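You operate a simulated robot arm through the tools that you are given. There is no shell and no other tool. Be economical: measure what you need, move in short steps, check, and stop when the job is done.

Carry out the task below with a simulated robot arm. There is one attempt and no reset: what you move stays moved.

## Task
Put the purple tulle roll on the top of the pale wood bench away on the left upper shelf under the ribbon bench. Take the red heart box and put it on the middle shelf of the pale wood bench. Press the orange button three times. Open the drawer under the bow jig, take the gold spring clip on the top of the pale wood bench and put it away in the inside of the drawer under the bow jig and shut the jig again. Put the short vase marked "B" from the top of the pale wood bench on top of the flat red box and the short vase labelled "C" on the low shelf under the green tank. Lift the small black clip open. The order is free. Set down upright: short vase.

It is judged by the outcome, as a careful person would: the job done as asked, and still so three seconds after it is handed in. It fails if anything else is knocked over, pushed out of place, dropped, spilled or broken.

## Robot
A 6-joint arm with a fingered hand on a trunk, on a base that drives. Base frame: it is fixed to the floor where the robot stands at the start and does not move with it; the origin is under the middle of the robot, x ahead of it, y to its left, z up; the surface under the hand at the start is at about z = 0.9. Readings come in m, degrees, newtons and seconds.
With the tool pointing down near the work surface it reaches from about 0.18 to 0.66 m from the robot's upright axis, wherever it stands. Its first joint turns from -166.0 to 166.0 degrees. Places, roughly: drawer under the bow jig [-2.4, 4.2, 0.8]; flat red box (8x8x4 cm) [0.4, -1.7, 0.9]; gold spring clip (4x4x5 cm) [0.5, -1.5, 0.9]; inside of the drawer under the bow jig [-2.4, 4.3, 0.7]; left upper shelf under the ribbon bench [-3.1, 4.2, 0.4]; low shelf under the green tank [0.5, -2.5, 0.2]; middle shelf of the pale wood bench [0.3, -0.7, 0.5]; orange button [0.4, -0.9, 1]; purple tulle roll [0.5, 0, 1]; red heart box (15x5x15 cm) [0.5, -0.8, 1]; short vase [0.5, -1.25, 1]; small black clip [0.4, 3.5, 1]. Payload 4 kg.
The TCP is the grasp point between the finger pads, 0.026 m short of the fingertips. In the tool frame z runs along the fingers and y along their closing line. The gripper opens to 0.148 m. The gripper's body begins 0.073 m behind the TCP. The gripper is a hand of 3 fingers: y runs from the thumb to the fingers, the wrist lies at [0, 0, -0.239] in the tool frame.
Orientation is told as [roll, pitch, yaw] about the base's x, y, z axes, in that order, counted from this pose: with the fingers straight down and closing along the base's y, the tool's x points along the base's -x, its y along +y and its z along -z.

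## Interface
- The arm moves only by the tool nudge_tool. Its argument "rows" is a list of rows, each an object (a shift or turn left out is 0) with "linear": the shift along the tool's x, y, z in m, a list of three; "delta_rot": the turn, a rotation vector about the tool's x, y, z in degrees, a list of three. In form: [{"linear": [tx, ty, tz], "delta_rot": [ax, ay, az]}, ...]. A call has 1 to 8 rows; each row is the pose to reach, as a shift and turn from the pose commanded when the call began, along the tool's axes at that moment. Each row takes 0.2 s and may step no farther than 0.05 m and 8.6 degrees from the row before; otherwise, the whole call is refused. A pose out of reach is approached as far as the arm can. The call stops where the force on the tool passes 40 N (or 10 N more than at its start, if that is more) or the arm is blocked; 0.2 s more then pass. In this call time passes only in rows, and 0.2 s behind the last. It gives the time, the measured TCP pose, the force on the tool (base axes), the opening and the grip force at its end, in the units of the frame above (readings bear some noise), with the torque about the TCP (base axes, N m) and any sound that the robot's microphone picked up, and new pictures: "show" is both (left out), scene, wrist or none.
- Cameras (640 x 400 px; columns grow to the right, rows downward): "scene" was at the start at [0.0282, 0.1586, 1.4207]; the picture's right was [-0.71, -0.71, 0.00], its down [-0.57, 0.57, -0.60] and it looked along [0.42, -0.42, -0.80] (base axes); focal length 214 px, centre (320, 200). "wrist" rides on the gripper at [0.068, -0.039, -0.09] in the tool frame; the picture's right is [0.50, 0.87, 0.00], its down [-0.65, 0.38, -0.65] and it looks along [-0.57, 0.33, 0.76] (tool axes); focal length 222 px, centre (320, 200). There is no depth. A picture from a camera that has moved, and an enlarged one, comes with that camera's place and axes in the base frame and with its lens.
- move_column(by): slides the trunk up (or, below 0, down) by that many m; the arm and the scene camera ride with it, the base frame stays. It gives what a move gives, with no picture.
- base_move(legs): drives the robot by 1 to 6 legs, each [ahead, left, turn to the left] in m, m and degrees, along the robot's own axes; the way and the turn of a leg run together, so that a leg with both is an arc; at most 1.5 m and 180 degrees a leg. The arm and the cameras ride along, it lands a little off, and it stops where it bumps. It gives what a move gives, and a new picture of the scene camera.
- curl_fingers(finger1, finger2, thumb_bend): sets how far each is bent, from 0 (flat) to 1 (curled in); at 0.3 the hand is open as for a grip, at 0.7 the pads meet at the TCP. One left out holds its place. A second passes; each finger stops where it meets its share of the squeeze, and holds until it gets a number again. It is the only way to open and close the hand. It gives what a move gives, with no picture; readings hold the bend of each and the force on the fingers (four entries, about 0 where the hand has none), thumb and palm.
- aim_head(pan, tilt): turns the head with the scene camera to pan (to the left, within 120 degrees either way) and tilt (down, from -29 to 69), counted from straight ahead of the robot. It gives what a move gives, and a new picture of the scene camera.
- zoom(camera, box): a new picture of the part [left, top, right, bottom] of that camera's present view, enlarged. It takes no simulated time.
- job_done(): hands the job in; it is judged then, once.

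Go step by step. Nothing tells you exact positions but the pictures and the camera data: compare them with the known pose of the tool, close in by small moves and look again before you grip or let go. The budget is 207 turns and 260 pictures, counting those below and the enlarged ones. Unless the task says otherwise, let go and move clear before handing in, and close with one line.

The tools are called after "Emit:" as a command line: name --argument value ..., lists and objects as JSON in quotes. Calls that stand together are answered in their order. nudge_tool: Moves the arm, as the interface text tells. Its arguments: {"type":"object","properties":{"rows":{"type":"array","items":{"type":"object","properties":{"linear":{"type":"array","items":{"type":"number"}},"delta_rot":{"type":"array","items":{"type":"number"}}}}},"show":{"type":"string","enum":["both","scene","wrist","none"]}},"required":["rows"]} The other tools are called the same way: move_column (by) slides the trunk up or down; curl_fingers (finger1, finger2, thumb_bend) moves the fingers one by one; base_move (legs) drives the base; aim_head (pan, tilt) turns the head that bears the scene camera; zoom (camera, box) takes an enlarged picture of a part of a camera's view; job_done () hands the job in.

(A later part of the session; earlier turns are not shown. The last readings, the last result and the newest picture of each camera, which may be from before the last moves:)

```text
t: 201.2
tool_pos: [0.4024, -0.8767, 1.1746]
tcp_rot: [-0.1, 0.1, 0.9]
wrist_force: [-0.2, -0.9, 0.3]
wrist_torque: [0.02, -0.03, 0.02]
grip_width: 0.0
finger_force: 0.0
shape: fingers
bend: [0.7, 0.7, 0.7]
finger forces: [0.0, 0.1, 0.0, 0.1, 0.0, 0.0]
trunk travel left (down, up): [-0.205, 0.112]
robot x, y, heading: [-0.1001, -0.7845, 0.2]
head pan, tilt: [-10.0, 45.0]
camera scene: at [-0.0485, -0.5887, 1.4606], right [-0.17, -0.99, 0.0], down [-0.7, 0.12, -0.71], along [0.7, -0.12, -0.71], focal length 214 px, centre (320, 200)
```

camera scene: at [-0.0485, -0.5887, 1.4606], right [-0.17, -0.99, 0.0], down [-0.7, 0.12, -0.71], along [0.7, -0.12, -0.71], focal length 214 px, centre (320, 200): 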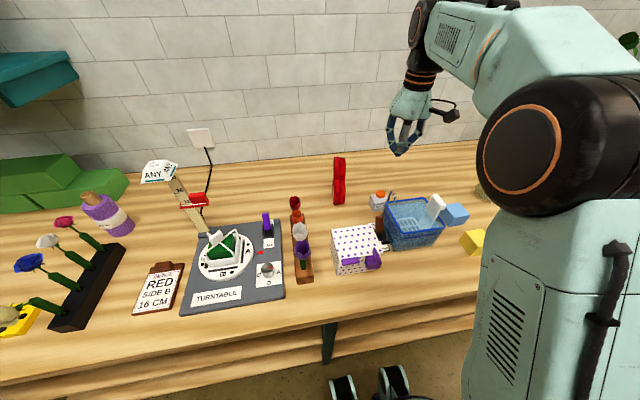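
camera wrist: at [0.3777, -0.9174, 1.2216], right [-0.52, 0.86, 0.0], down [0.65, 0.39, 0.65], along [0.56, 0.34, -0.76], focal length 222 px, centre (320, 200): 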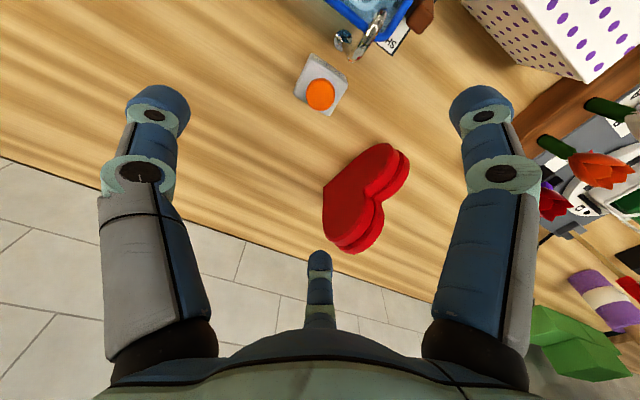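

Three clicks done. The heart box stands on one straight side at about (0.52,-0.752), 5 cm thin along y. I'll grip it with a pitched hand, keeping the hand in the arm's plane; first reposition and open.

Emit:
curl_fingers --finger1 0.3 --finger2 0.3 --thumb_bend 0.3

Emit:
base_move --legs '[[-0.07, 0.035, -0.2]]'

Emit:
nudge_tool --rows '[{"linear": [0, 0.03, 0]}, {"linear": [0, 0.06, 0]}, {"linear": [0, 0.092, 0]}]' --show "none"

```text
t: 202.2
tool_pos: [0.4057, -0.8769, 1.1729]
tcp_rot: [0.0, 0.0, 1.0]
wrist_force: [0.3, -1.0, 1.3]
wrist_torque: [-0.02, 0.0, -0.03]
grip_width: 0.1263
finger_force: 0.1
shape: fingers
bend: [0.3, 0.3, 0.3]
finger forces: [0.0, 0.0, 0.1, 0.1, 0.0, 0.1]
trunk travel left (down, up): [-0.205, 0.112]
robot x, y, heading: [-0.0991, -0.7894, 0.3]
head pan, tilt: [-10.0, 45.0]
```

```text
t: 203.2
tool_pos: [0.3334, -0.8433, 1.1727]
tcp_rot: [-0.1, 0.0, 0.6]
wrist_force: [-0.4, -0.1, 0.8]
wrist_torque: [0.03, -0.01, 0.02]
grip_width: 0.1268
finger_force: 0.0
shape: fingers
bend: [0.3, 0.3, 0.3]
finger forces: [0.0, 0.0, 0.0, 0.0, 0.0, 0.1]
trunk travel left (down, up): [-0.205, 0.112]
robot x, y, heading: [-0.1722, -0.7514, -0.2]
head pan, tilt: [-10.0, 45.0]
camera scene: at [-0.1167, -0.5544, 1.4605], right [-0.17, -0.98, 0.0], down [-0.7, 0.12, -0.71], along [0.7, -0.12, -0.71], focal length 214 px, centre (320, 200)
```

scene: 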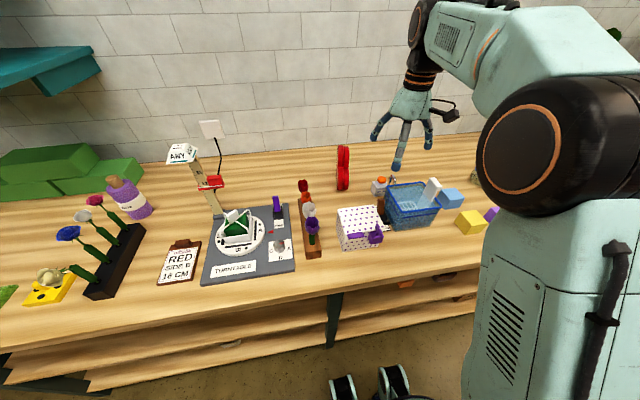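

```text
t: 204.1
tool_pos: [0.3326, -0.752, 1.1713]
tcp_rot: [-0.2, 0.0, 0.7]
wrist_force: [0.0, -0.5, -1.7]
wrist_torque: [-0.02, 0.02, 0.0]
grip_width: 0.1269
finger_force: 0.0
shape: fingers
bend: [0.3, 0.3, 0.3]
finger forces: [0.0, 0.0, 0.1, 0.0, 0.1, 0.1]
trunk travel left (down, up): [-0.205, 0.112]
robot x, y, heading: [-0.1706, -0.7537, -0.1]
head pan, tilt: [-10.0, 45.0]
```

Emit:
nudge_tool --rows '[{"linear": [-0.008, 0, 0.0], "delta_rot": [0, -7.9, 0]}, {"linear": [-0.016, 0, 0.01], "delta_rot": [0, -15.7, 0]}, {"linear": [-0.024, 0, 0.02], "delta_rot": [0, -23.6, 0]}, {"linear": [-0.032, 0, 0.035], "delta_rot": [0, -31.4, 0]}, {"linear": [-0.04, 0, 0.05], "delta_rot": [0, -39.3, 0]}, {"linear": [-0.047, 0, 0.07], "delta_rot": [0, -47.2, 0]}, {"linear": [-0.055, 0, 0.09], "delta_rot": [0, -55, 0]}]'

```text
t: 205.7
tool_pos: [0.3877, -0.7566, 1.0867]
tcp_rot: [-1.1, -53.3, 0.8]
wrist_force: [-0.6, -0.4, -0.3]
wrist_torque: [-0.04, 0.0, 0.02]
grip_width: 0.1265
finger_force: 0.0
shape: fingers
bend: [0.3, 0.3, 0.3]
finger forces: [0.0, 0.0, 0.0, 0.0, 0.0, 0.1]
out of reach, approached as far as the arm can: row 7
trunk travel left (down, up): [-0.205, 0.112]
robot x, y, heading: [-0.1662, -0.7526, -0.0]
head pan, tilt: [-10.0, 45.0]
camera scene: at [-0.1156, -0.555, 1.4605], right [-0.17, -0.98, 0.0], down [-0.7, 0.12, -0.71], along [0.7, -0.12, -0.71], focal length 214 px, centre (320, 200)
camera wrist: at [0.2746, -0.7948, 1.0867], right [-0.3, 0.86, -0.41], down [-0.13, 0.39, 0.91], along [0.95, 0.33, 0.0], focal length 222 px, centre (320, 200)
```

scene: 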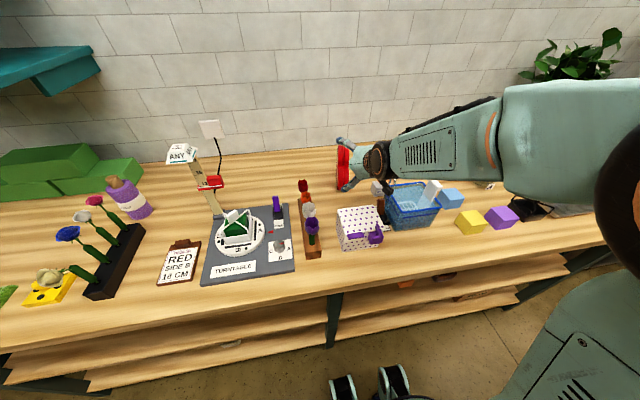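
wrist: 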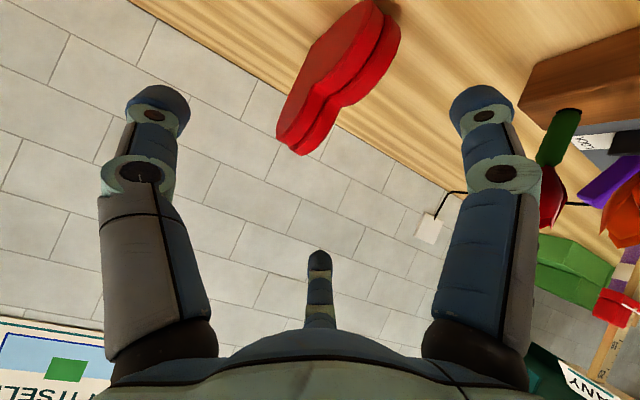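

Emit:
nudge_tool --rows '[{"linear": [0, 0.004, 0.04]}, {"linear": [0, 0.004, 0.08]}, {"linear": [0, 0.004, 0.115]}, {"linear": [0, 0.004, 0.143]}]'

```text
t: 206.7
tool_pos: [0.5047, -0.7509, 1.0036]
tcp_rot: [-0.2, -55.0, 0.9]
wrist_force: [-0.1, -0.3, 0.2]
wrist_torque: [0.03, -0.01, 0.03]
grip_width: 0.1269
finger_force: 0.0
shape: fingers
bend: [0.3, 0.3, 0.3]
finger forces: [0.0, 0.0, 0.1, 0.0, 0.1, 0.0]
trunk travel left (down, up): [-0.205, 0.112]
robot x, y, heading: [-0.1721, -0.7543, 0.0]
head pan, tilt: [-10.0, 45.0]
camera scene: at [-0.1151, -0.5549, 1.4605], right [-0.17, -0.98, 0.0], down [-0.7, 0.12, -0.71], along [0.7, -0.12, -0.71], focal length 214 px, centre (320, 200)
camera wrist: at [0.3925, -0.7907, 1.0012], right [-0.3, 0.86, -0.41], down [-0.16, 0.38, 0.91], along [0.94, 0.34, 0.03], focal length 222 px, centre (320, 200)
```

scene: 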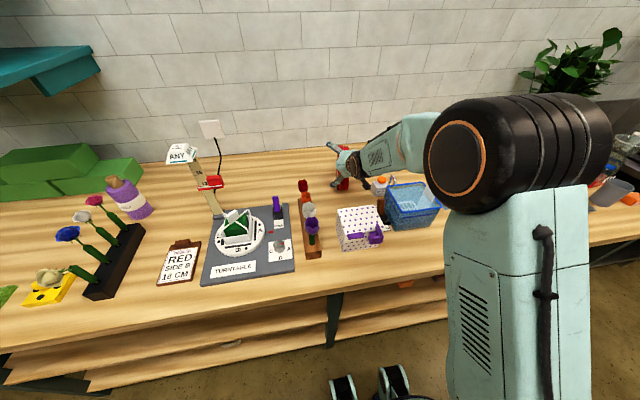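
wrist: 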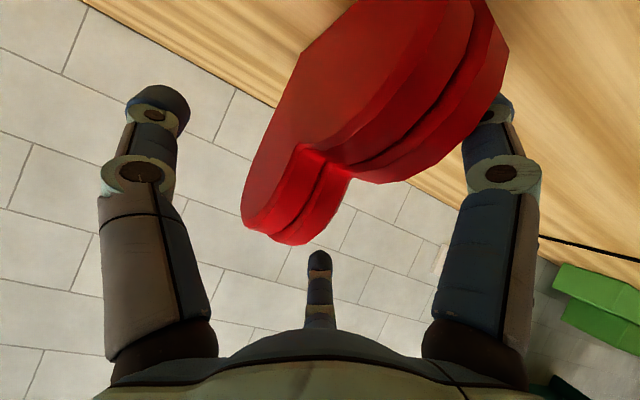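

Heart sits between thumb and the two fingers. Close.

Emit:
curl_fingers --finger1 0.7 --finger2 0.7 --thumb_bend 0.7

Emit:
nudge_tool --rows '[{"linear": [-0.016, 0, -0.012]}, {"linear": [-0.025, 0, -0.017]}]'

```text
t: 207.7
tool_pos: [0.5039, -0.7514, 1.0045]
tcp_rot: [-0.2, -55.0, 0.9]
wrist_force: [0.3, 0.3, 0.3]
wrist_torque: [0.04, -0.03, 0.03]
grip_width: 0.0396
finger_force: 16.3
shape: fingers
bend: [0.6, 0.6, 0.59]
finger forces: [8.4, 8.2, 0.1, 0.0, 16.7, 0.0]
trunk travel left (down, up): [-0.205, 0.112]
robot x, y, heading: [-0.1662, -0.7501, -0.1]
head pan, tilt: [-10.0, 45.0]
```

```text
t: 208.2
tool_pos: [0.5031, -0.7527, 1.0337]
tcp_rot: [-0.2, -54.9, 0.9]
wrist_force: [-0.3, -0.9, -1.8]
wrist_torque: [0.0, 0.06, 0.01]
grip_width: 0.0394
finger_force: 16.3
shape: fingers
bend: [0.6, 0.6, 0.59]
finger forces: [8.1, 8.4, 0.0, 0.1, 16.3, 0.0]
trunk travel left (down, up): [-0.205, 0.112]
robot x, y, heading: [-0.1676, -0.754, -0.1]
head pan, tilt: [-10.0, 45.0]
camera scene: at [-0.1154, -0.5549, 1.4605], right [-0.17, -0.98, 0.0], down [-0.7, 0.12, -0.71], along [0.7, -0.12, -0.71], focal length 214 px, centre (320, 200)
camera wrist: at [0.3928, -0.7918, 1.0315], right [-0.3, 0.86, -0.41], down [-0.16, 0.38, 0.91], along [0.94, 0.34, 0.03], focal length 222 px, centre (320, 200)
```

scene: 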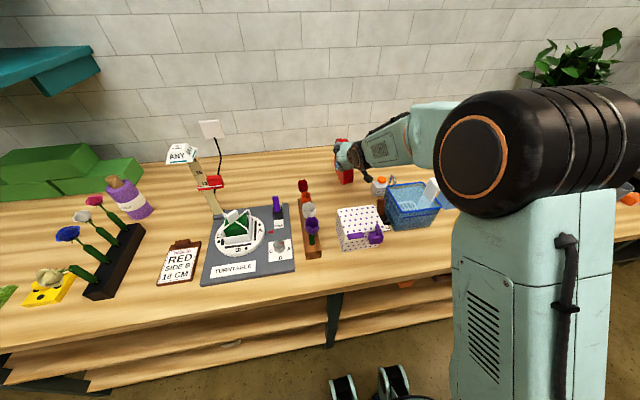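
wrist: 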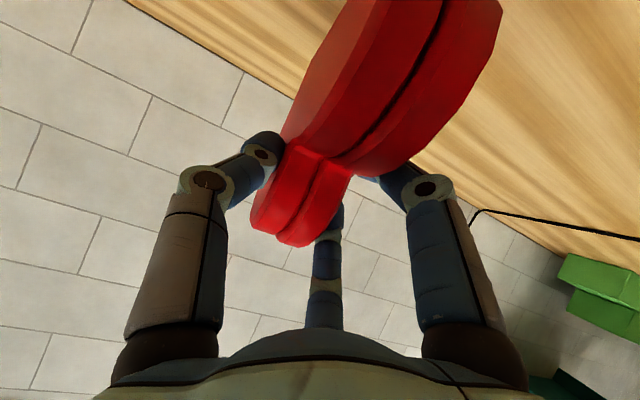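

Held. Raise the trunk to clear the boxes, then back out.

Emit:
move_column --by 0.11

Emit:
base_move --legs '[[-0.6, 0, 0], [0, 0.3, 0]]'

Emit:
aim_head --pan -5 --tilt 40

```text
t: 209.7
tool_pos: [0.5029, -0.7517, 1.1447]
tcp_rot: [-0.1, -55.0, 0.9]
wrist_force: [-0.1, 1.1, -2.3]
wrist_torque: [0.02, 0.04, -0.01]
grip_width: 0.0392
finger_force: 16.7
shape: fingers
bend: [0.6, 0.6, 0.59]
finger forces: [8.0, 8.3, 0.0, 0.1, 16.4, 0.0]
trunk travel left (down, up): [-0.315, 0.002]
robot x, y, heading: [-0.167, -0.7518, -0.0]
head pan, tilt: [-10.0, 45.0]
```

```text
t: 216.0
tool_pos: [-0.1114, -0.4488, 1.1449]
tcp_rot: [-0.2, -54.9, 1.0]
wrist_force: [0.1, -0.1, -1.9]
wrist_torque: [0.03, 0.04, -0.01]
grip_width: 0.0388
finger_force: 16.5
shape: fingers
bend: [0.6, 0.6, 0.59]
finger forces: [8.1, 8.4, 0.1, 0.0, 16.4, 0.0]
trunk travel left (down, up): [-0.315, 0.002]
robot x, y, heading: [-0.7876, -0.4484, -0.2]
head pan, tilt: [-10.0, 45.0]
camera scene: at [-0.7394, -0.2537, 1.5742], right [-0.17, -0.98, 0.0], down [-0.7, 0.12, -0.71], along [0.7, -0.12, -0.71], focal length 214 px, centre (320, 200)
```

scene: 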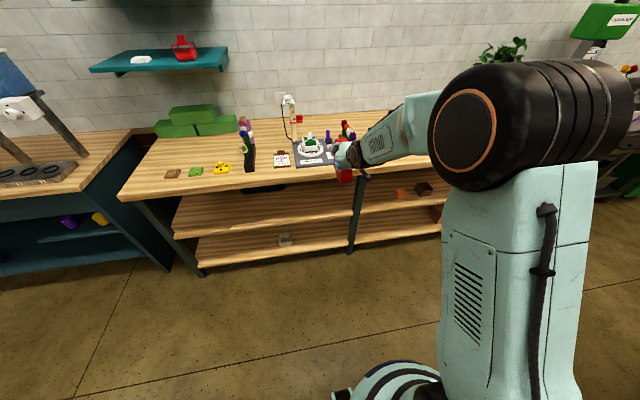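

```text
t: 216.6
tool_pos: [-0.1119, -0.4492, 1.1451]
tcp_rot: [-0.2, -55.0, 1.0]
wrist_force: [1.2, 0.3, -2.4]
wrist_torque: [-0.01, 0.07, -0.01]
grip_width: 0.0392
finger_force: 16.3
shape: fingers
bend: [0.6, 0.6, 0.59]
finger forces: [8.1, 8.3, 0.0, 0.1, 16.4, 0.0]
trunk travel left (down, up): [-0.315, 0.002]
robot x, y, heading: [-0.7878, -0.4478, -0.1]
head pan, tilt: [-5.0, 40.0]
camera scene: at [-0.7348, -0.2472, 1.5815], right [-0.09, -1.0, 0.0], down [-0.64, 0.06, -0.77], along [0.76, -0.07, -0.64], focal length 214 px, centre (320, 200)
```

scene: 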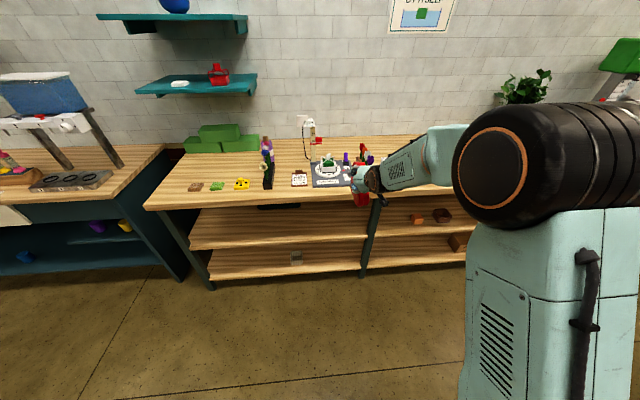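

Emit:
move_column --by -0.315

Emit:
nudge_tool --rows '[{"linear": [0.016, 0, 0.012], "delta_rot": [0.8, 0, 0.6]}, {"linear": [0.033, 0, 0.023], "delta_rot": [0.8, 0, 0.6]}, {"linear": [0.049, 0, 0.034], "delta_rot": [0.8, 0, 0.6]}, {"linear": [0.066, 0, 0.046], "delta_rot": [0.8, 0, 0.6]}, {"linear": [0.082, 0, 0.057], "delta_rot": [0.8, 0, 0.6]}, {"linear": [0.098, 0, 0.069], "delta_rot": [0.8, 0, 0.6]}]' --show "scene"

```text
t: 219.8
tool_pos: [-0.1125, -0.4485, 0.8299]
tcp_rot: [-0.1, -55.0, 1.0]
wrist_force: [1.0, 0.5, -3.0]
wrist_torque: [0.0, 0.03, 0.0]
grip_width: 0.0391
finger_force: 16.7
shape: fingers
bend: [0.6, 0.6, 0.59]
finger forces: [8.1, 8.4, 0.1, 0.0, 16.4, 0.0]
trunk travel left (down, up): [0.0, 0.317]
robot x, y, heading: [-0.786, -0.4463, -0.1]
head pan, tilt: [-5.0, 40.0]
```

```text
t: 221.2
tool_pos: [-0.1121, -0.4513, 0.7098]
tcp_rot: [-0.3, -55.0, -0.1]
wrist_force: [0.7, 0.8, -1.4]
wrist_torque: [0.02, 0.04, 0.03]
grip_width: 0.039
finger_force: 16.3
shape: fingers
bend: [0.6, 0.6, 0.59]
finger forces: [8.2, 8.4, 0.0, 0.0, 16.5, 0.0]
trunk travel left (down, up): [0.0, 0.317]
robot x, y, heading: [-0.7864, -0.4509, 0.1]
head pan, tilt: [-5.0, 40.0]
camera scene: at [-0.6785, -0.2472, 1.2633], right [-0.09, -1.0, 0.0], down [-0.64, 0.06, -0.77], along [0.76, -0.07, -0.64], focal length 214 px, centre (320, 200)
```

scene: 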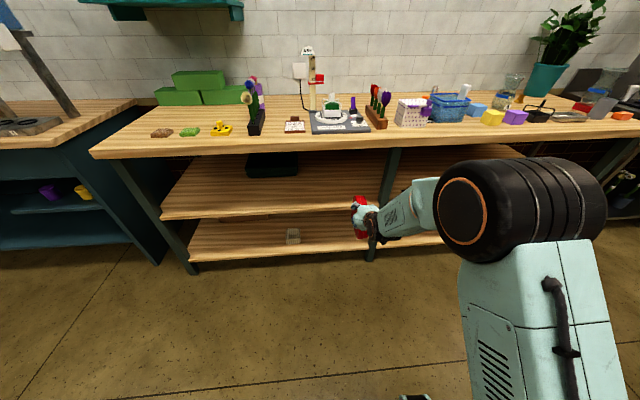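

Aligned and stable. Lower slightly and drive toward the shelf.

Emit:
nudge_tool --rows '[{"linear": [0.016, 0, 0.012]}, {"linear": [0.033, 0, 0.023]}, {"linear": [0.037, 0, 0.026]}]' --show "none"

Emit:
base_move --legs '[[0.25, 0, 0]]'

Emit:
zoom --camera "wrist" --box '[0, 0, 640, 400]'

```text
t: 221.9
tool_pos: [-0.1102, -0.4485, 0.6629]
tcp_rot: [-0.4, -55.0, -0.1]
wrist_force: [-0.9, -0.5, -1.7]
wrist_torque: [0.02, 0.06, -0.01]
grip_width: 0.0391
finger_force: 16.6
shape: fingers
bend: [0.6, 0.6, 0.59]
finger forces: [8.1, 8.5, 0.0, 0.0, 16.6, 0.0]
trunk travel left (down, up): [0.0, 0.317]
robot x, y, heading: [-0.7866, -0.4492, 0.1]
head pan, tilt: [-5.0, 40.0]
```

```text
t: 223.8
tool_pos: [0.1378, -0.4539, 0.6634]
tcp_rot: [-0.2, -55.0, -0.5]
wrist_force: [-0.1, 0.0, -3.0]
wrist_torque: [0.08, 0.07, 0.0]
grip_width: 0.0389
finger_force: 16.4
shape: fingers
bend: [0.6, 0.6, 0.59]
finger forces: [8.1, 8.5, 0.0, 0.0, 16.6, 0.0]
trunk travel left (down, up): [0.0, 0.317]
robot x, y, heading: [-0.5381, -0.451, -0.3]
head pan, tilt: [-5.0, 40.0]
camera scene: at [-0.4282, -0.249, 1.2633], right [-0.09, -1.0, 0.0], down [-0.64, 0.06, -0.77], along [0.76, -0.07, -0.64], focal length 214 px, centre (320, 200)
```

scene: 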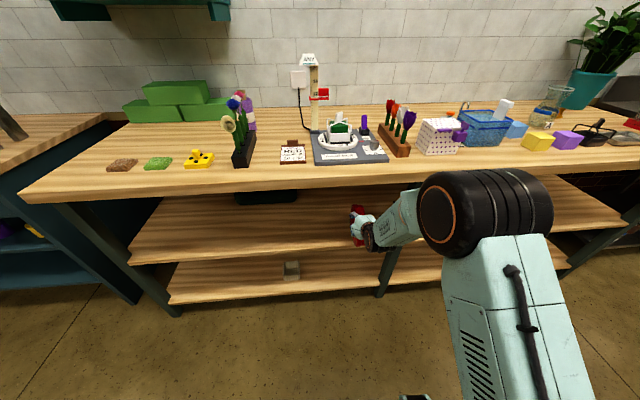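

```text
1.00 times, centred on (320, 200) of wrist (not enlarged: the box is as wide or as high as the picture)
camera zoom: at [0.0249, -0.492, 0.6595], right [-0.28, 0.87, -0.41], down [-0.15, 0.38, 0.91], along [0.95, 0.32, 0.03], focal length 222 px, centre (320, 200)
```

zoom: 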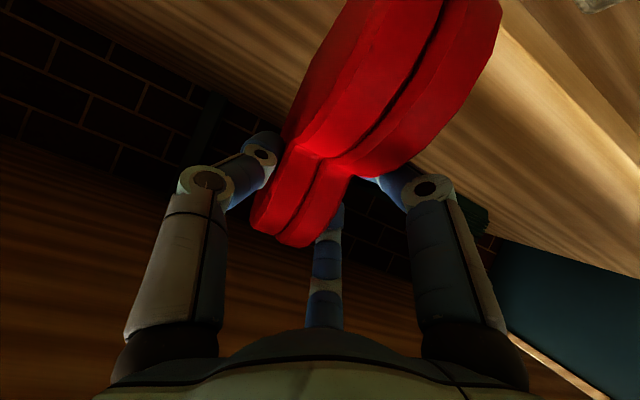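

Shelf edge at about x 0.135. Advance 9 cm more so the box's flat side rests well inside, keeping the elbow clear of the bench top.

Emit:
base_move --legs '[[0.09, 0, 0]]'

Emit:
nudge_tool --rows '[{"linear": [0.012, 0, 0.009]}, {"linear": [0.025, 0, 0.017]}]' --show "wrist"

```text
t: 224.9
tool_pos: [0.2281, -0.4541, 0.6628]
tcp_rot: [-0.2, -54.8, -0.5]
wrist_force: [-0.3, -0.5, -2.5]
wrist_torque: [0.01, 0.07, 0.02]
grip_width: 0.0388
finger_force: 16.4
shape: fingers
bend: [0.6, 0.6, 0.59]
finger forces: [8.1, 8.5, 0.1, 0.0, 16.5, 0.0]
trunk travel left (down, up): [0.0, 0.317]
robot x, y, heading: [-0.4457, -0.4525, -0.3]
head pan, tilt: [-5.0, 40.0]
camera scene: at [-0.338, -0.2497, 1.2633], right [-0.09, -1.0, 0.0], down [-0.64, 0.06, -0.77], along [0.76, -0.07, -0.64], focal length 214 px, centre (320, 200)
```

scene: 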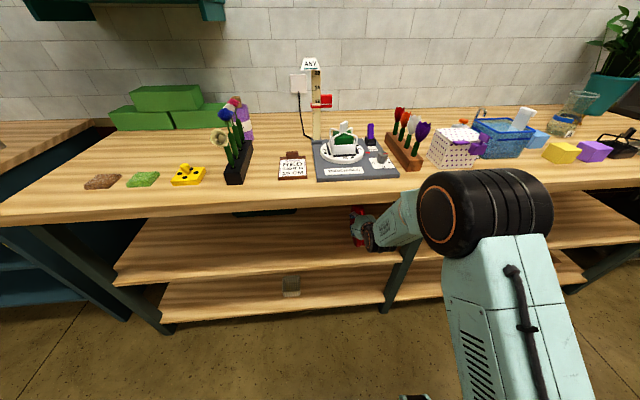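

```text
t: 225.5
tool_pos: [0.2283, -0.4531, 0.6318]
tcp_rot: [-0.3, -54.9, -0.5]
wrist_force: [0.2, 0.5, -1.8]
wrist_torque: [-0.02, 0.07, 0.01]
grip_width: 0.0388
finger_force: 16.4
shape: fingers
bend: [0.6, 0.6, 0.59]
finger forces: [8.1, 8.5, 0.1, 0.0, 16.5, 0.1]
trunk travel left (down, up): [0.0, 0.317]
robot x, y, heading: [-0.4453, -0.4517, -0.4]
head pan, tilt: [-5.0, 40.0]
camera wrist: at [0.1157, -0.4917, 0.6286], right [-0.28, 0.87, -0.41], down [-0.15, 0.38, 0.91], along [0.95, 0.32, 0.03], focal length 222 px, centre (320, 200)
```

wrist: 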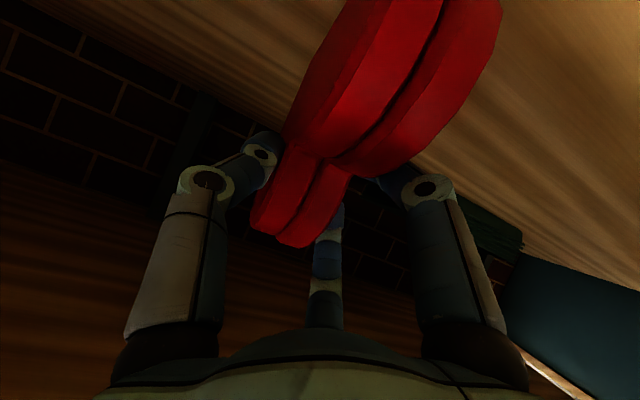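

Emit:
nudge_tool --rows '[{"linear": [0.008, 0, 0.006]}, {"linear": [0.014, 0, 0.01]}, {"linear": [0.02, 0, 0.014]}]' --show "none"

```text
t: 226.3
tool_pos: [0.2267, -0.4543, 0.6123]
tcp_rot: [-0.2, -55.4, -0.4]
wrist_force: [-1.7, 1.7, 24.1]
wrist_torque: [-0.27, -0.44, 0.15]
grip_width: 0.0359
finger_force: 19.4
shape: fingers
bend: [0.65, 0.6, 0.6]
finger forces: [11.0, 9.4, 0.1, 0.1, 18.4, 0.1]
trunk travel left (down, up): [0.0, 0.317]
robot x, y, heading: [-0.4498, -0.4502, -0.7]
head pan, tilt: [-5.0, 40.0]
```

Contact with the shelf. Ease and release.

Emit:
nudge_tool --rows '[{"linear": [-0.002, 0, -0.0015], "delta_rot": [0, 0.4, 0]}]' --show "none"

Emit:
curl_fingers --finger1 0.3 --finger2 0.3 --thumb_bend 0.3

Emit:
zoom --camera "wrist" --box '[0, 0, 640, 400]'

```text
t: 226.7
tool_pos: [0.227, -0.4552, 0.6113]
tcp_rot: [-0.1, -54.8, -0.5]
wrist_force: [3.1, 2.2, 20.0]
wrist_torque: [-0.25, -0.38, 0.16]
grip_width: 0.0363
finger_force: 19.1
shape: fingers
bend: [0.65, 0.6, 0.6]
finger forces: [10.9, 9.2, 0.0, 0.0, 17.9, 0.0]
trunk travel left (down, up): [0.0, 0.317]
robot x, y, heading: [-0.4452, -0.4533, -0.4]
head pan, tilt: [-5.0, 40.0]
```

```text
t: 227.7
tool_pos: [0.2268, -0.4546, 0.61]
tcp_rot: [-0.2, -54.5, -0.5]
wrist_force: [-0.3, -0.8, 0.4]
wrist_torque: [0.01, 0.0, 0.03]
grip_width: 0.1266
finger_force: 0.0
shape: fingers
bend: [0.3, 0.3, 0.3]
finger forces: [0.0, 0.1, 0.1, 0.0, 0.0, 0.1]
trunk travel left (down, up): [0.0, 0.317]
robot x, y, heading: [-0.4427, -0.4529, -0.6]
head pan, tilt: [-5.0, 40.0]
```

```text
1.00 times, centred on (320, 200) of wrist (not enlarged: the box is as wide or as high as the picture)
camera zoom: at [0.1142, -0.4927, 0.6074], right [-0.28, 0.87, -0.41], down [-0.15, 0.38, 0.91], along [0.95, 0.32, 0.02], focal length 222 px, centre (320, 200)
```

zoom: 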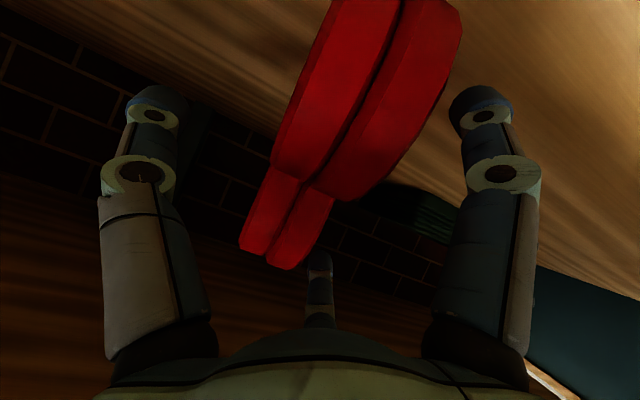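

The heart box stands on the shelf. Open wider and back out.

Emit:
curl_fingers --finger1 0.12 --finger2 0.12 --thumb_bend 0.12

Emit:
base_move --legs '[[-0.35, 0, 0]]'

Emit:
zoom --camera "scene" --box '[200, 120, 440, 270]'

```text
t: 228.7
tool_pos: [0.2268, -0.4555, 0.6103]
tcp_rot: [-0.2, -54.7, -0.5]
wrist_force: [-0.9, -0.1, 0.7]
wrist_torque: [0.0, -0.01, 0.03]
grip_width: 0.1615
finger_force: 0.1
shape: fingers
bend: [0.12, 0.12, 0.12]
finger forces: [0.0, 0.1, 0.0, 0.1, 0.1, 0.1]
trunk travel left (down, up): [0.0, 0.317]
robot x, y, heading: [-0.4462, -0.4526, -0.4]
head pan, tilt: [-5.0, 40.0]
```

```text
t: 230.9
tool_pos: [-0.1161, -0.4546, 0.6104]
tcp_rot: [-0.2, -54.6, -0.7]
wrist_force: [-0.2, 0.3, 0.8]
wrist_torque: [0.01, 0.03, -0.01]
grip_width: 0.1617
finger_force: 0.1
shape: fingers
bend: [0.12, 0.12, 0.12]
finger forces: [0.0, 0.0, 0.0, 0.0, 0.0, 0.1]
trunk travel left (down, up): [0.0, 0.317]
robot x, y, heading: [-0.7873, -0.448, -0.5]
head pan, tilt: [-5.0, 40.0]
camera scene: at [-0.6804, -0.2468, 1.2633], right [-0.1, -0.99, 0.0], down [-0.64, 0.06, -0.77], along [0.76, -0.08, -0.64], focal length 214 px, centre (320, 200)
```

scene: 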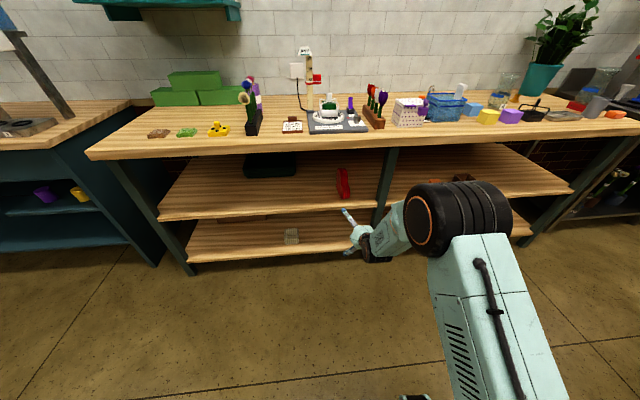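

```text
2.67 times, centred on (320, 195) of scene
camera zoom: at [-0.6804, -0.2468, 1.2633], right [-0.1, -0.99, 0.0], down [-0.64, 0.06, -0.77], along [0.76, -0.08, -0.64], focal length 572 px, centre (320, 213)
```

zoom: 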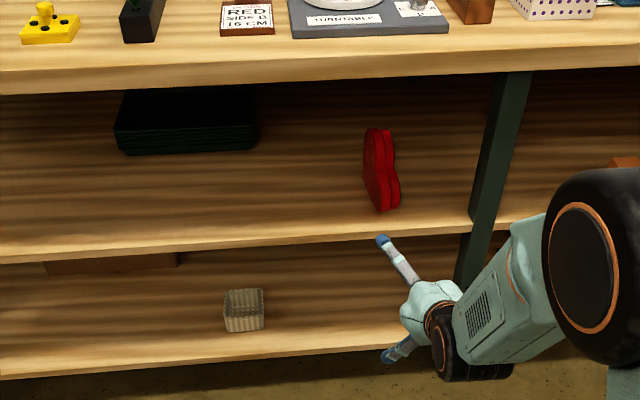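

The heart box stands on the middle shelf. Now raise the arm and return the hand to vertical, then go for the tulle roll.

Emit:
nudge_tool --rows '[{"linear": [-0.03, 0, -0.021]}, {"linear": [-0.06, 0, -0.042]}, {"linear": [-0.09, 0, -0.063]}, {"linear": [-0.12, 0, -0.084]}, {"linear": [-0.15, 0, -0.105]}, {"linear": [-0.18, 0, -0.126]}]' --show "none"

Emit:
move_column --by 0.205

Emit:
nudge_tool --rows '[{"linear": [-0.01, 0, -0.02], "delta_rot": [0, 7, 0]}, {"linear": [-0.015, 0, -0.04], "delta_rot": [0, 14, 0]}, {"linear": [-0.015, 0, -0.06], "delta_rot": [0, 21, 0]}, {"linear": [-0.01, 0, -0.08], "delta_rot": [0, 28, 0]}, {"linear": [0, 0, -0.1], "delta_rot": [0, 35, 0]}, {"linear": [0.01, 0, -0.125], "delta_rot": [0, 42, 0]}, {"linear": [0.02, 0, -0.15], "delta_rot": [0, 49, 0]}, {"linear": [0.03, 0, -0.17], "delta_rot": [0, 54.7, 0]}]' --show "scene"

```text
t: 232.3
tool_pos: [-0.1137, -0.4532, 0.8302]
tcp_rot: [-0.1, -54.7, -0.8]
wrist_force: [-1.0, 0.4, 0.2]
wrist_torque: [-0.02, -0.01, -0.01]
grip_width: 0.1618
finger_force: 0.1
shape: fingers
bend: [0.12, 0.12, 0.12]
finger forces: [0.0, 0.0, 0.1, 0.0, 0.0, 0.1]
trunk travel left (down, up): [0.0, 0.317]
robot x, y, heading: [-0.7915, -0.4485, -0.5]
head pan, tilt: [-5.0, 40.0]
```

```text
t: 234.5
tool_pos: [-0.1136, -0.4555, 1.0344]
tcp_rot: [-0.2, -54.6, -0.8]
wrist_force: [-0.1, 0.3, -0.2]
wrist_torque: [0.02, 0.01, 0.03]
grip_width: 0.1617
finger_force: 0.0
shape: fingers
bend: [0.12, 0.12, 0.12]
finger forces: [0.0, 0.1, 0.0, 0.0, 0.0, 0.1]
trunk travel left (down, up): [-0.205, 0.112]
robot x, y, heading: [-0.7919, -0.4506, -0.8]
head pan, tilt: [-5.0, 40.0]
```

```text
t: 236.3
tool_pos: [-0.2709, -0.4508, 1.1082]
tcp_rot: [0.0, 0.2, -0.9]
wrist_force: [1.3, -0.1, -0.4]
wrist_torque: [0.0, -0.04, 0.02]
grip_width: 0.1617
finger_force: 0.1
shape: fingers
bend: [0.12, 0.12, 0.12]
finger forces: [0.0, 0.0, 0.0, 0.0, 0.1, 0.1]
trunk travel left (down, up): [-0.205, 0.112]
robot x, y, heading: [-0.7872, -0.4445, -0.7]
head pan, tilt: [-5.0, 40.0]
camera scene: at [-0.729, -0.2462, 1.4678], right [-0.1, -0.99, 0.0], down [-0.64, 0.06, -0.77], along [0.76, -0.08, -0.64], focal length 214 px, centre (320, 200)
```

scene: 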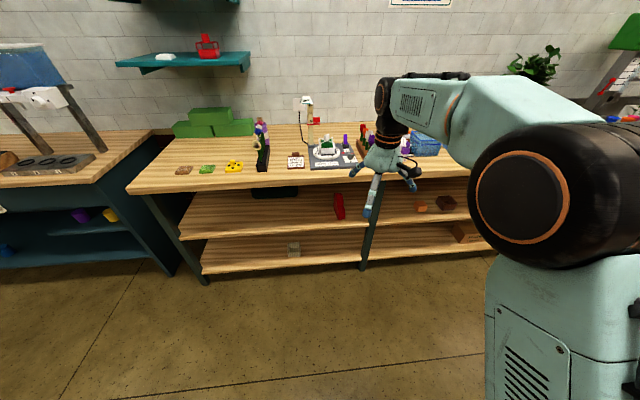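

Emit:
nudge_tool --rows '[{"linear": [0.02, 0, -0.04]}, {"linear": [0.03, 0, -0.08]}]' --show "none"

Emit:
curl_fingers --finger1 0.3 --finger2 0.3 --thumb_bend 0.3

Emit:
base_move --legs '[[0, 0.44, 0.7], [0.68, 0, 0]]'

Emit:
aim_head --pan -5 --tilt 50

Emit:
zoom --camera "wrist" --box '[0, 0, 640, 400]'

```text
t: 236.9
tool_pos: [-0.3019, -0.4475, 1.1906]
tcp_rot: [-0.1, 0.2, -0.9]
wrist_force: [-0.2, 0.2, -0.2]
wrist_torque: [0.02, 0.03, -0.01]
grip_width: 0.1619
finger_force: 0.0
shape: fingers
bend: [0.12, 0.12, 0.12]
finger forces: [0.0, 0.0, 0.0, 0.0, 0.0, 0.0]
trunk travel left (down, up): [-0.205, 0.112]
robot x, y, heading: [-0.7876, -0.4481, -0.8]
head pan, tilt: [-5.0, 40.0]
```

```text
t: 237.9
tool_pos: [-0.3018, -0.4477, 1.1905]
tcp_rot: [-0.1, 0.1, -0.9]
wrist_force: [-0.5, -0.6, -0.2]
wrist_torque: [-0.01, 0.03, 0.02]
grip_width: 0.1277
finger_force: 0.1
shape: fingers
bend: [0.3, 0.3, 0.3]
finger forces: [0.0, 0.0, 0.0, 0.0, 0.1, 0.1]
trunk travel left (down, up): [-0.205, 0.112]
robot x, y, heading: [-0.7935, -0.4468, -0.7]
head pan, tilt: [-5.0, 40.0]
```

```text
t: 245.7
tool_pos: [0.3759, -0.005, 1.1916]
tcp_rot: [0.0, 0.1, -0.8]
wrist_force: [-0.9, -0.1, -0.2]
wrist_torque: [0.0, 0.01, 0.0]
grip_width: 0.1276
finger_force: 0.1
shape: fingers
bend: [0.3, 0.3, 0.3]
finger forces: [0.0, 0.1, 0.1, 0.1, 0.0, 0.0]
trunk travel left (down, up): [-0.205, 0.112]
robot x, y, heading: [-0.1128, -0.0073, -0.9]
head pan, tilt: [-5.0, 40.0]
camera scene: at [-0.0511, 0.1959, 1.4678], right [-0.1, -0.99, 0.0], down [-0.64, 0.06, -0.77], along [0.76, -0.08, -0.64], focal length 214 px, centre (320, 200)
```

scene: 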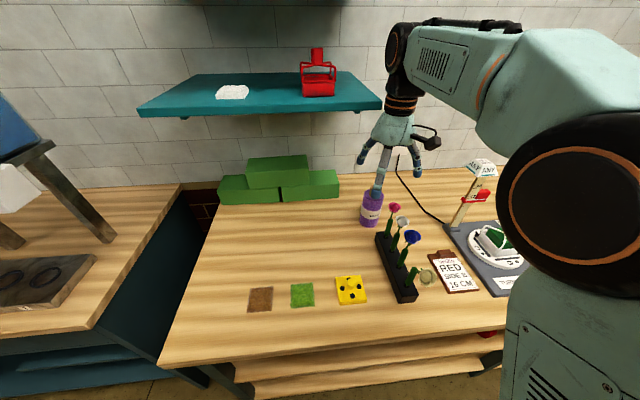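

```text
t: 246.4
tool_pos: [0.3752, -0.0063, 1.19]
tcp_rot: [-0.1, 0.2, -0.9]
wrist_force: [-0.7, 0.1, 0.5]
wrist_torque: [-0.03, -0.02, 0.0]
grip_width: 0.1275
finger_force: 0.0
shape: fingers
bend: [0.3, 0.3, 0.3]
finger forces: [0.0, 0.0, 0.1, 0.0, 0.0, 0.1]
trunk travel left (down, up): [-0.205, 0.112]
robot x, y, heading: [-0.1127, -0.0053, -0.9]
head pan, tilt: [-5.0, 50.0]
camera scene: at [-0.0595, 0.1967, 1.4537], right [-0.1, -0.99, 0.0], down [-0.76, 0.08, -0.64], along [0.64, -0.06, -0.77], focal length 214 px, centre (320, 200)
```

scene: 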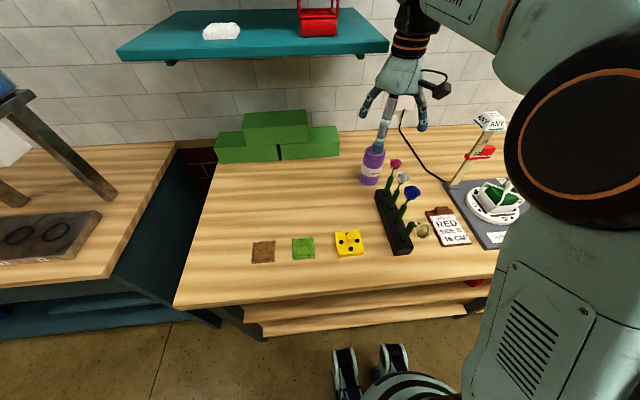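

```text
1.00 times, centred on (320, 200) of wrist (not enlarged: the box is as wide or as high as the picture)
camera zoom: at [0.3082, -0.0438, 1.2813], right [-0.49, 0.87, 0.0], down [0.66, 0.37, 0.65], along [0.57, 0.32, -0.76], focal length 222 px, centre (320, 200)
```

zoom: 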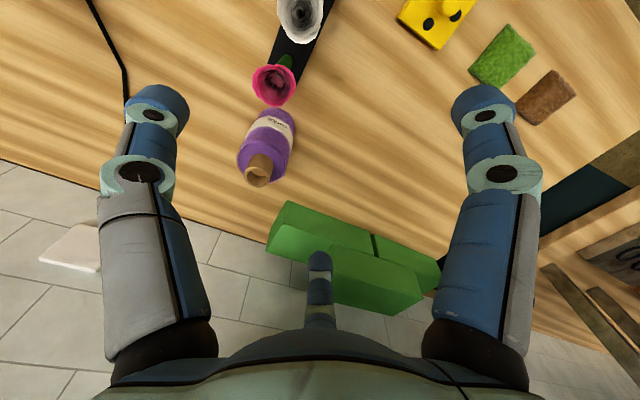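

Roll axis at (0.48,-0.033), red flower 10 cm away; a top grasp fits. Move over and descend.

Emit:
nudge_tool --rows '[{"linear": [-0.035, -0.009, 0]}, {"linear": [-0.07, -0.018, 0]}, {"linear": [-0.104, -0.026, 0]}, {"linear": [-0.104, -0.026, 0.04]}, {"linear": [-0.104, -0.026, 0.07]}]'

```text
t: 247.6
tool_pos: [0.4791, -0.035, 1.1213]
tcp_rot: [-0.1, 0.2, -0.8]
wrist_force: [0.5, 0.2, -0.3]
wrist_torque: [-0.02, 0.02, 0.02]
grip_width: 0.1272
finger_force: 0.0
shape: fingers
bend: [0.3, 0.3, 0.3]
finger forces: [0.0, 0.1, 0.0, 0.0, 0.1, 0.1]
out of reach, approached as far as the arm can: row 3
trunk travel left (down, up): [-0.205, 0.112]
robot x, y, heading: [-0.1127, -0.0062, -0.8]
head pan, tilt: [-5.0, 50.0]
camera scene: at [-0.0593, 0.1968, 1.4536], right [-0.1, -0.99, 0.0], down [-0.76, 0.08, -0.64], along [0.64, -0.06, -0.77], focal length 214 px, centre (320, 200)
camera wrist: at [0.4117, -0.0731, 1.2115], right [-0.49, 0.87, 0.0], down [0.66, 0.37, 0.65], along [0.57, 0.32, -0.76], focal length 222 px, centre (320, 200)
```

scene: 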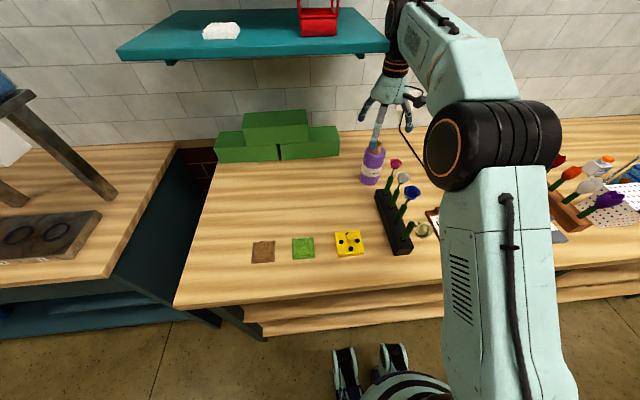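
wrist: 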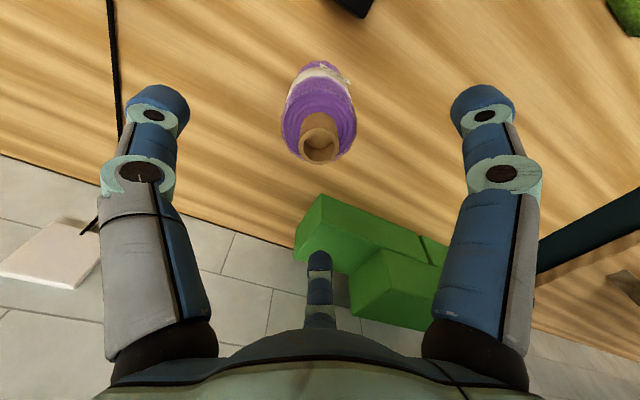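

The arm over-stretched and the elbow dropped; I'll back off and restore the elbow-up form before grasping from closer in.

Emit:
nudge_tool --rows '[{"linear": [0, 0, -0.02]}, {"linear": [0, 0, -0.04]}, {"linear": [0, 0, -0.06]}]' --show "none"

Emit:
base_move --legs '[[-0.55, 0, 0]]'

Emit:
nudge_tool --rows '[{"linear": [0.03, 0.01, 0]}, {"linear": [0.06, 0.02, 0]}, {"linear": [0.1, 0.03, 0]}, {"linear": [0.13, 0.03, 0]}]' --show "scene"

```text
t: 248.4
tool_pos: [0.4734, -0.0363, 1.1785]
tcp_rot: [-0.1, 0.1, -1.0]
wrist_force: [-0.5, 0.5, -0.2]
wrist_torque: [0.0, -0.01, 0.0]
grip_width: 0.1272
finger_force: 0.0
shape: fingers
bend: [0.3, 0.3, 0.3]
finger forces: [0.0, 0.1, 0.0, 0.0, 0.0, 0.0]
out of reach, approached as far as the arm can: row 3
trunk travel left (down, up): [-0.205, 0.112]
robot x, y, heading: [-0.1068, -0.0105, -0.8]
head pan, tilt: [-5.0, 50.0]
```

```text
t: 251.6
tool_pos: [-0.078, -0.0281, 1.1776]
tcp_rot: [-0.1, 0.1, -0.7]
wrist_force: [0.4, -0.1, -0.2]
wrist_torque: [0.01, 0.0, -0.01]
grip_width: 0.1273
finger_force: 0.0
shape: fingers
bend: [0.3, 0.3, 0.3]
finger forces: [0.1, 0.0, 0.0, 0.0, 0.0, 0.1]
trunk travel left (down, up): [-0.205, 0.112]
robot x, y, heading: [-0.6621, 0.0004, -0.9]
head pan, tilt: [-5.0, 50.0]
camera scene: at [-0.6109, 0.2039, 1.4536], right [-0.1, -0.99, 0.0], down [-0.76, 0.08, -0.64], along [0.64, -0.06, -0.77], focal length 214 px, centre (320, 200)
```

scene: 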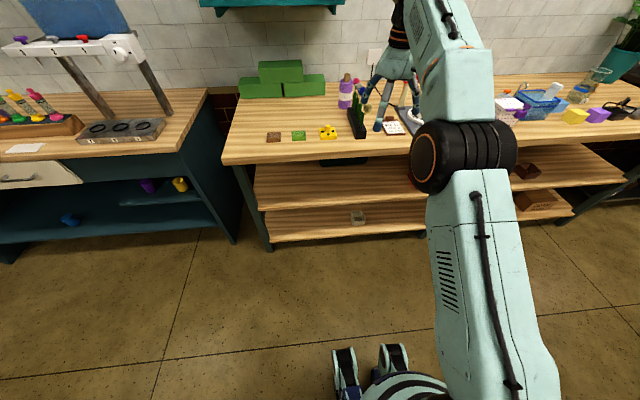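

```text
t: 252.6
tool_pos: [-0.2076, 0.0092, 1.1813]
tcp_rot: [0.0, 0.1, -0.9]
wrist_force: [0.2, 0.3, 1.2]
wrist_torque: [0.01, 0.0, 0.01]
grip_width: 0.1272
finger_force: 0.1
shape: fingers
bend: [0.3, 0.3, 0.3]
finger forces: [0.0, 0.0, 0.0, 0.0, 0.0, 0.0]
trunk travel left (down, up): [-0.205, 0.112]
robot x, y, heading: [-0.6619, 0.0033, -0.8]
head pan, tilt: [-5.0, 50.0]
camera scene: at [-0.6111, 0.2037, 1.4537], right [-0.1, -0.99, 0.0], down [-0.76, 0.08, -0.64], along [0.64, -0.06, -0.77], focal length 214 px, centre (320, 200)
```

scene: 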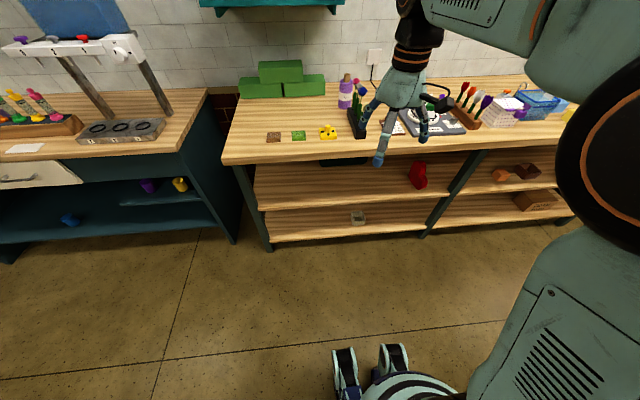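

Elbow-up again. Drive so the hand is over the roll at shorter reach.

Emit:
base_move --legs '[[0.675, -0.035, 0.8]]'

Emit:
zoom --camera "wrist" --box '[0, 0, 640, 400]'

```text
t: 255.9
tool_pos: [0.4142, -0.0127, 1.1827]
tcp_rot: [-0.3, 0.3, 0.5]
wrist_force: [-6.3, -10.5, 2.8]
wrist_torque: [1.6, -0.94, -0.18]
grip_width: 0.1272
finger_force: 0.1
shape: fingers
bend: [0.3, 0.3, 0.3]
finger forces: [0.1, 0.0, 0.0, 0.0, 0.1, 0.1]
trunk travel left (down, up): [-0.205, 0.112]
robot x, y, heading: [-0.0406, -0.0304, 1.2]
head pan, tilt: [-5.0, 50.0]
stopped in leg 1: the force on the tool passed its limit at 56 N (the readings are from after the stop); the commanded pose is now the measured one
camera scene: at [0.007, 0.1732, 1.4541], right [-0.07, -1.0, 0.0], down [-0.76, 0.05, -0.64], along [0.64, -0.04, -0.77], focal length 214 px, centre (320, 200)
```

scene: 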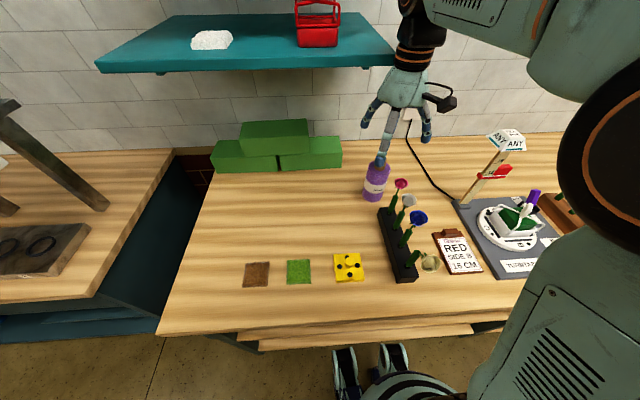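

```text
1.00 times, centred on (320, 200) of wrist (not enlarged: the box is as wide or as high as the picture)
camera zoom: at [0.349, -0.0522, 1.2732], right [-0.51, 0.86, 0.0], down [0.66, 0.39, 0.65], along [0.56, 0.33, -0.76], focal length 222 px, centre (320, 200)
```

zoom: 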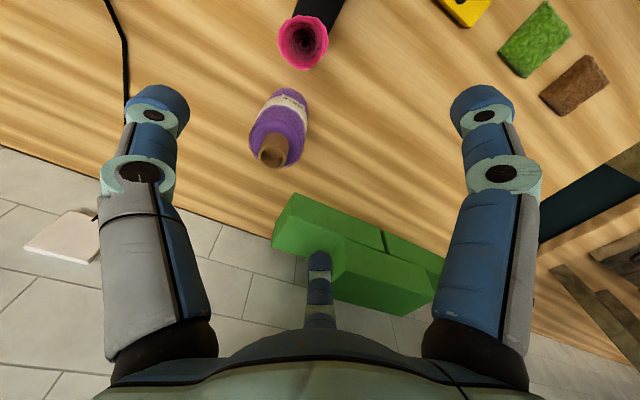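

The wrist brushed the wall shelf's end. I'll step back away from it, and come in more from the right.

Emit:
nudge_tool --rows '[{"linear": [0.02, -0.02, 0]}, {"linear": [0.05, -0.04, 0]}]' --show "none"

Emit:
base_move --legs '[[0, -0.08, -1]]'

Emit:
aim_head --pan -5 --tilt 25

```text
t: 256.5
tool_pos: [0.3657, -0.0495, 1.1809]
tcp_rot: [-0.4, 0.4, 0.6]
wrist_force: [-0.3, 1.0, -0.1]
wrist_torque: [-0.01, -0.01, 0.0]
grip_width: 0.1272
finger_force: 0.0
shape: fingers
bend: [0.3, 0.3, 0.3]
finger forces: [0.1, 0.0, 0.1, 0.1, 0.0, 0.0]
trunk travel left (down, up): [-0.205, 0.112]
robot x, y, heading: [-0.0381, -0.03, 1.0]
head pan, tilt: [-5.0, 50.0]
```

```text
t: 257.9
tool_pos: [0.3664, -0.1384, 1.1822]
tcp_rot: [-0.3, 0.3, -0.3]
wrist_force: [0.1, 0.3, -0.3]
wrist_torque: [0.02, -0.01, 0.02]
grip_width: 0.1271
finger_force: 0.0
shape: fingers
bend: [0.3, 0.3, 0.3]
finger forces: [0.0, 0.0, 0.0, 0.0, 0.0, 0.1]
trunk travel left (down, up): [-0.205, 0.112]
robot x, y, heading: [-0.0376, -0.112, 0.1]
head pan, tilt: [-5.0, 50.0]
camera scene: at [0.0123, 0.0943, 1.4537], right [-0.08, -1.0, 0.0], down [-0.76, 0.06, -0.64], along [0.64, -0.05, -0.77], focal length 214 px, centre (320, 200)
```

scene: 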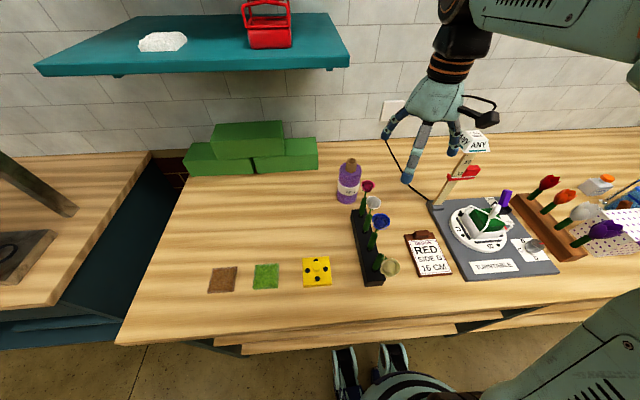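

```text
t: 258.8
tool_pos: [0.3665, -0.1364, 1.1823]
tcp_rot: [-0.4, 0.5, -0.3]
wrist_force: [-0.5, -0.1, 0.0]
wrist_torque: [0.01, 0.0, -0.03]
grip_width: 0.1267
finger_force: 0.0
shape: fingers
bend: [0.3, 0.3, 0.3]
finger forces: [0.0, 0.1, 0.0, 0.1, 0.0, 0.0]
trunk travel left (down, up): [-0.205, 0.112]
robot x, y, heading: [-0.0351, -0.1086, 0.3]
head pan, tilt: [-5.0, 25.0]
camera scene: at [0.0274, 0.0936, 1.4911], right [-0.08, -1.0, 0.0], down [-0.42, 0.04, -0.91], along [0.9, -0.08, -0.42], focal length 214 px, centre (320, 200)
```

scene: 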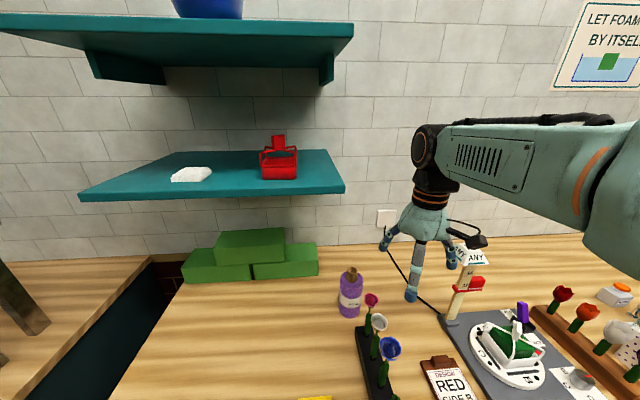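

The shelf end overhangs the roll's left side, so I'll take the roll with the hand leaned back about 18° and turned 20°, coming from the right. First shift the base right.

Emit:
base_move --legs '[[0.02, -0.103, 0]]'

Emit:
curl_fingers --finger1 0.4 --finger2 0.4 --thumb_bend 0.4

```text
t: 260.3
tool_pos: [0.3797, -0.2239, 1.183]
tcp_rot: [-0.3, 0.7, -0.6]
wrist_force: [-4.1, -1.4, 2.7]
wrist_torque: [-0.29, 0.08, -0.37]
grip_width: 0.1302
finger_force: 3.1
shape: fingers
bend: [0.3, 0.3, 0.28]
finger forces: [0.1, 0.0, 0.1, 0.0, 6.8, 0.0]
trunk travel left (down, up): [-0.205, 0.112]
robot x, y, heading: [-0.0278, -0.1973, 0.1]
head pan, tilt: [-5.0, 25.0]
stopped in leg 1: the force on the tool passed its limit at 44 N (the readings are from after the stop); the commanded pose is now the measured one
camera scene: at [0.0427, 0.0053, 1.4912], right [-0.08, -1.0, 0.0], down [-0.42, 0.04, -0.91], along [0.9, -0.08, -0.42], focal length 214 px, centre (320, 200)
```

scene: 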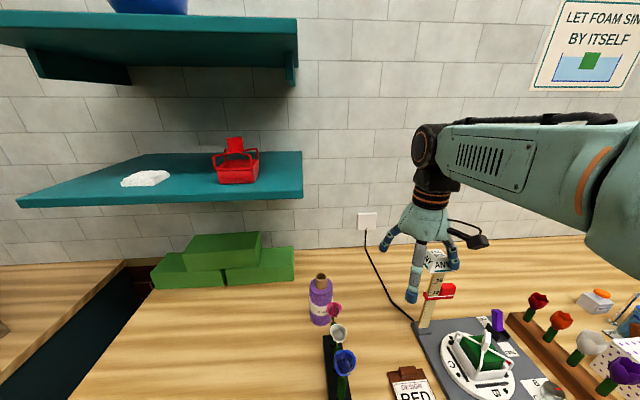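

```text
t: 261.3
tool_pos: [0.3796, -0.2255, 1.1824]
tcp_rot: [-0.2, 0.6, -0.6]
wrist_force: [-4.5, -8.2, 16.7]
wrist_torque: [-1.65, 0.06, -0.39]
grip_width: 0.1138
finger_force: 10.2
shape: fingers
bend: [0.4, 0.4, 0.32]
finger forces: [0.1, 0.0, 0.0, 0.0, 19.8, 0.1]
trunk travel left (down, up): [-0.205, 0.112]
robot x, y, heading: [-0.0188, -0.1968, -0.1]
head pan, tilt: [-5.0, 25.0]
```

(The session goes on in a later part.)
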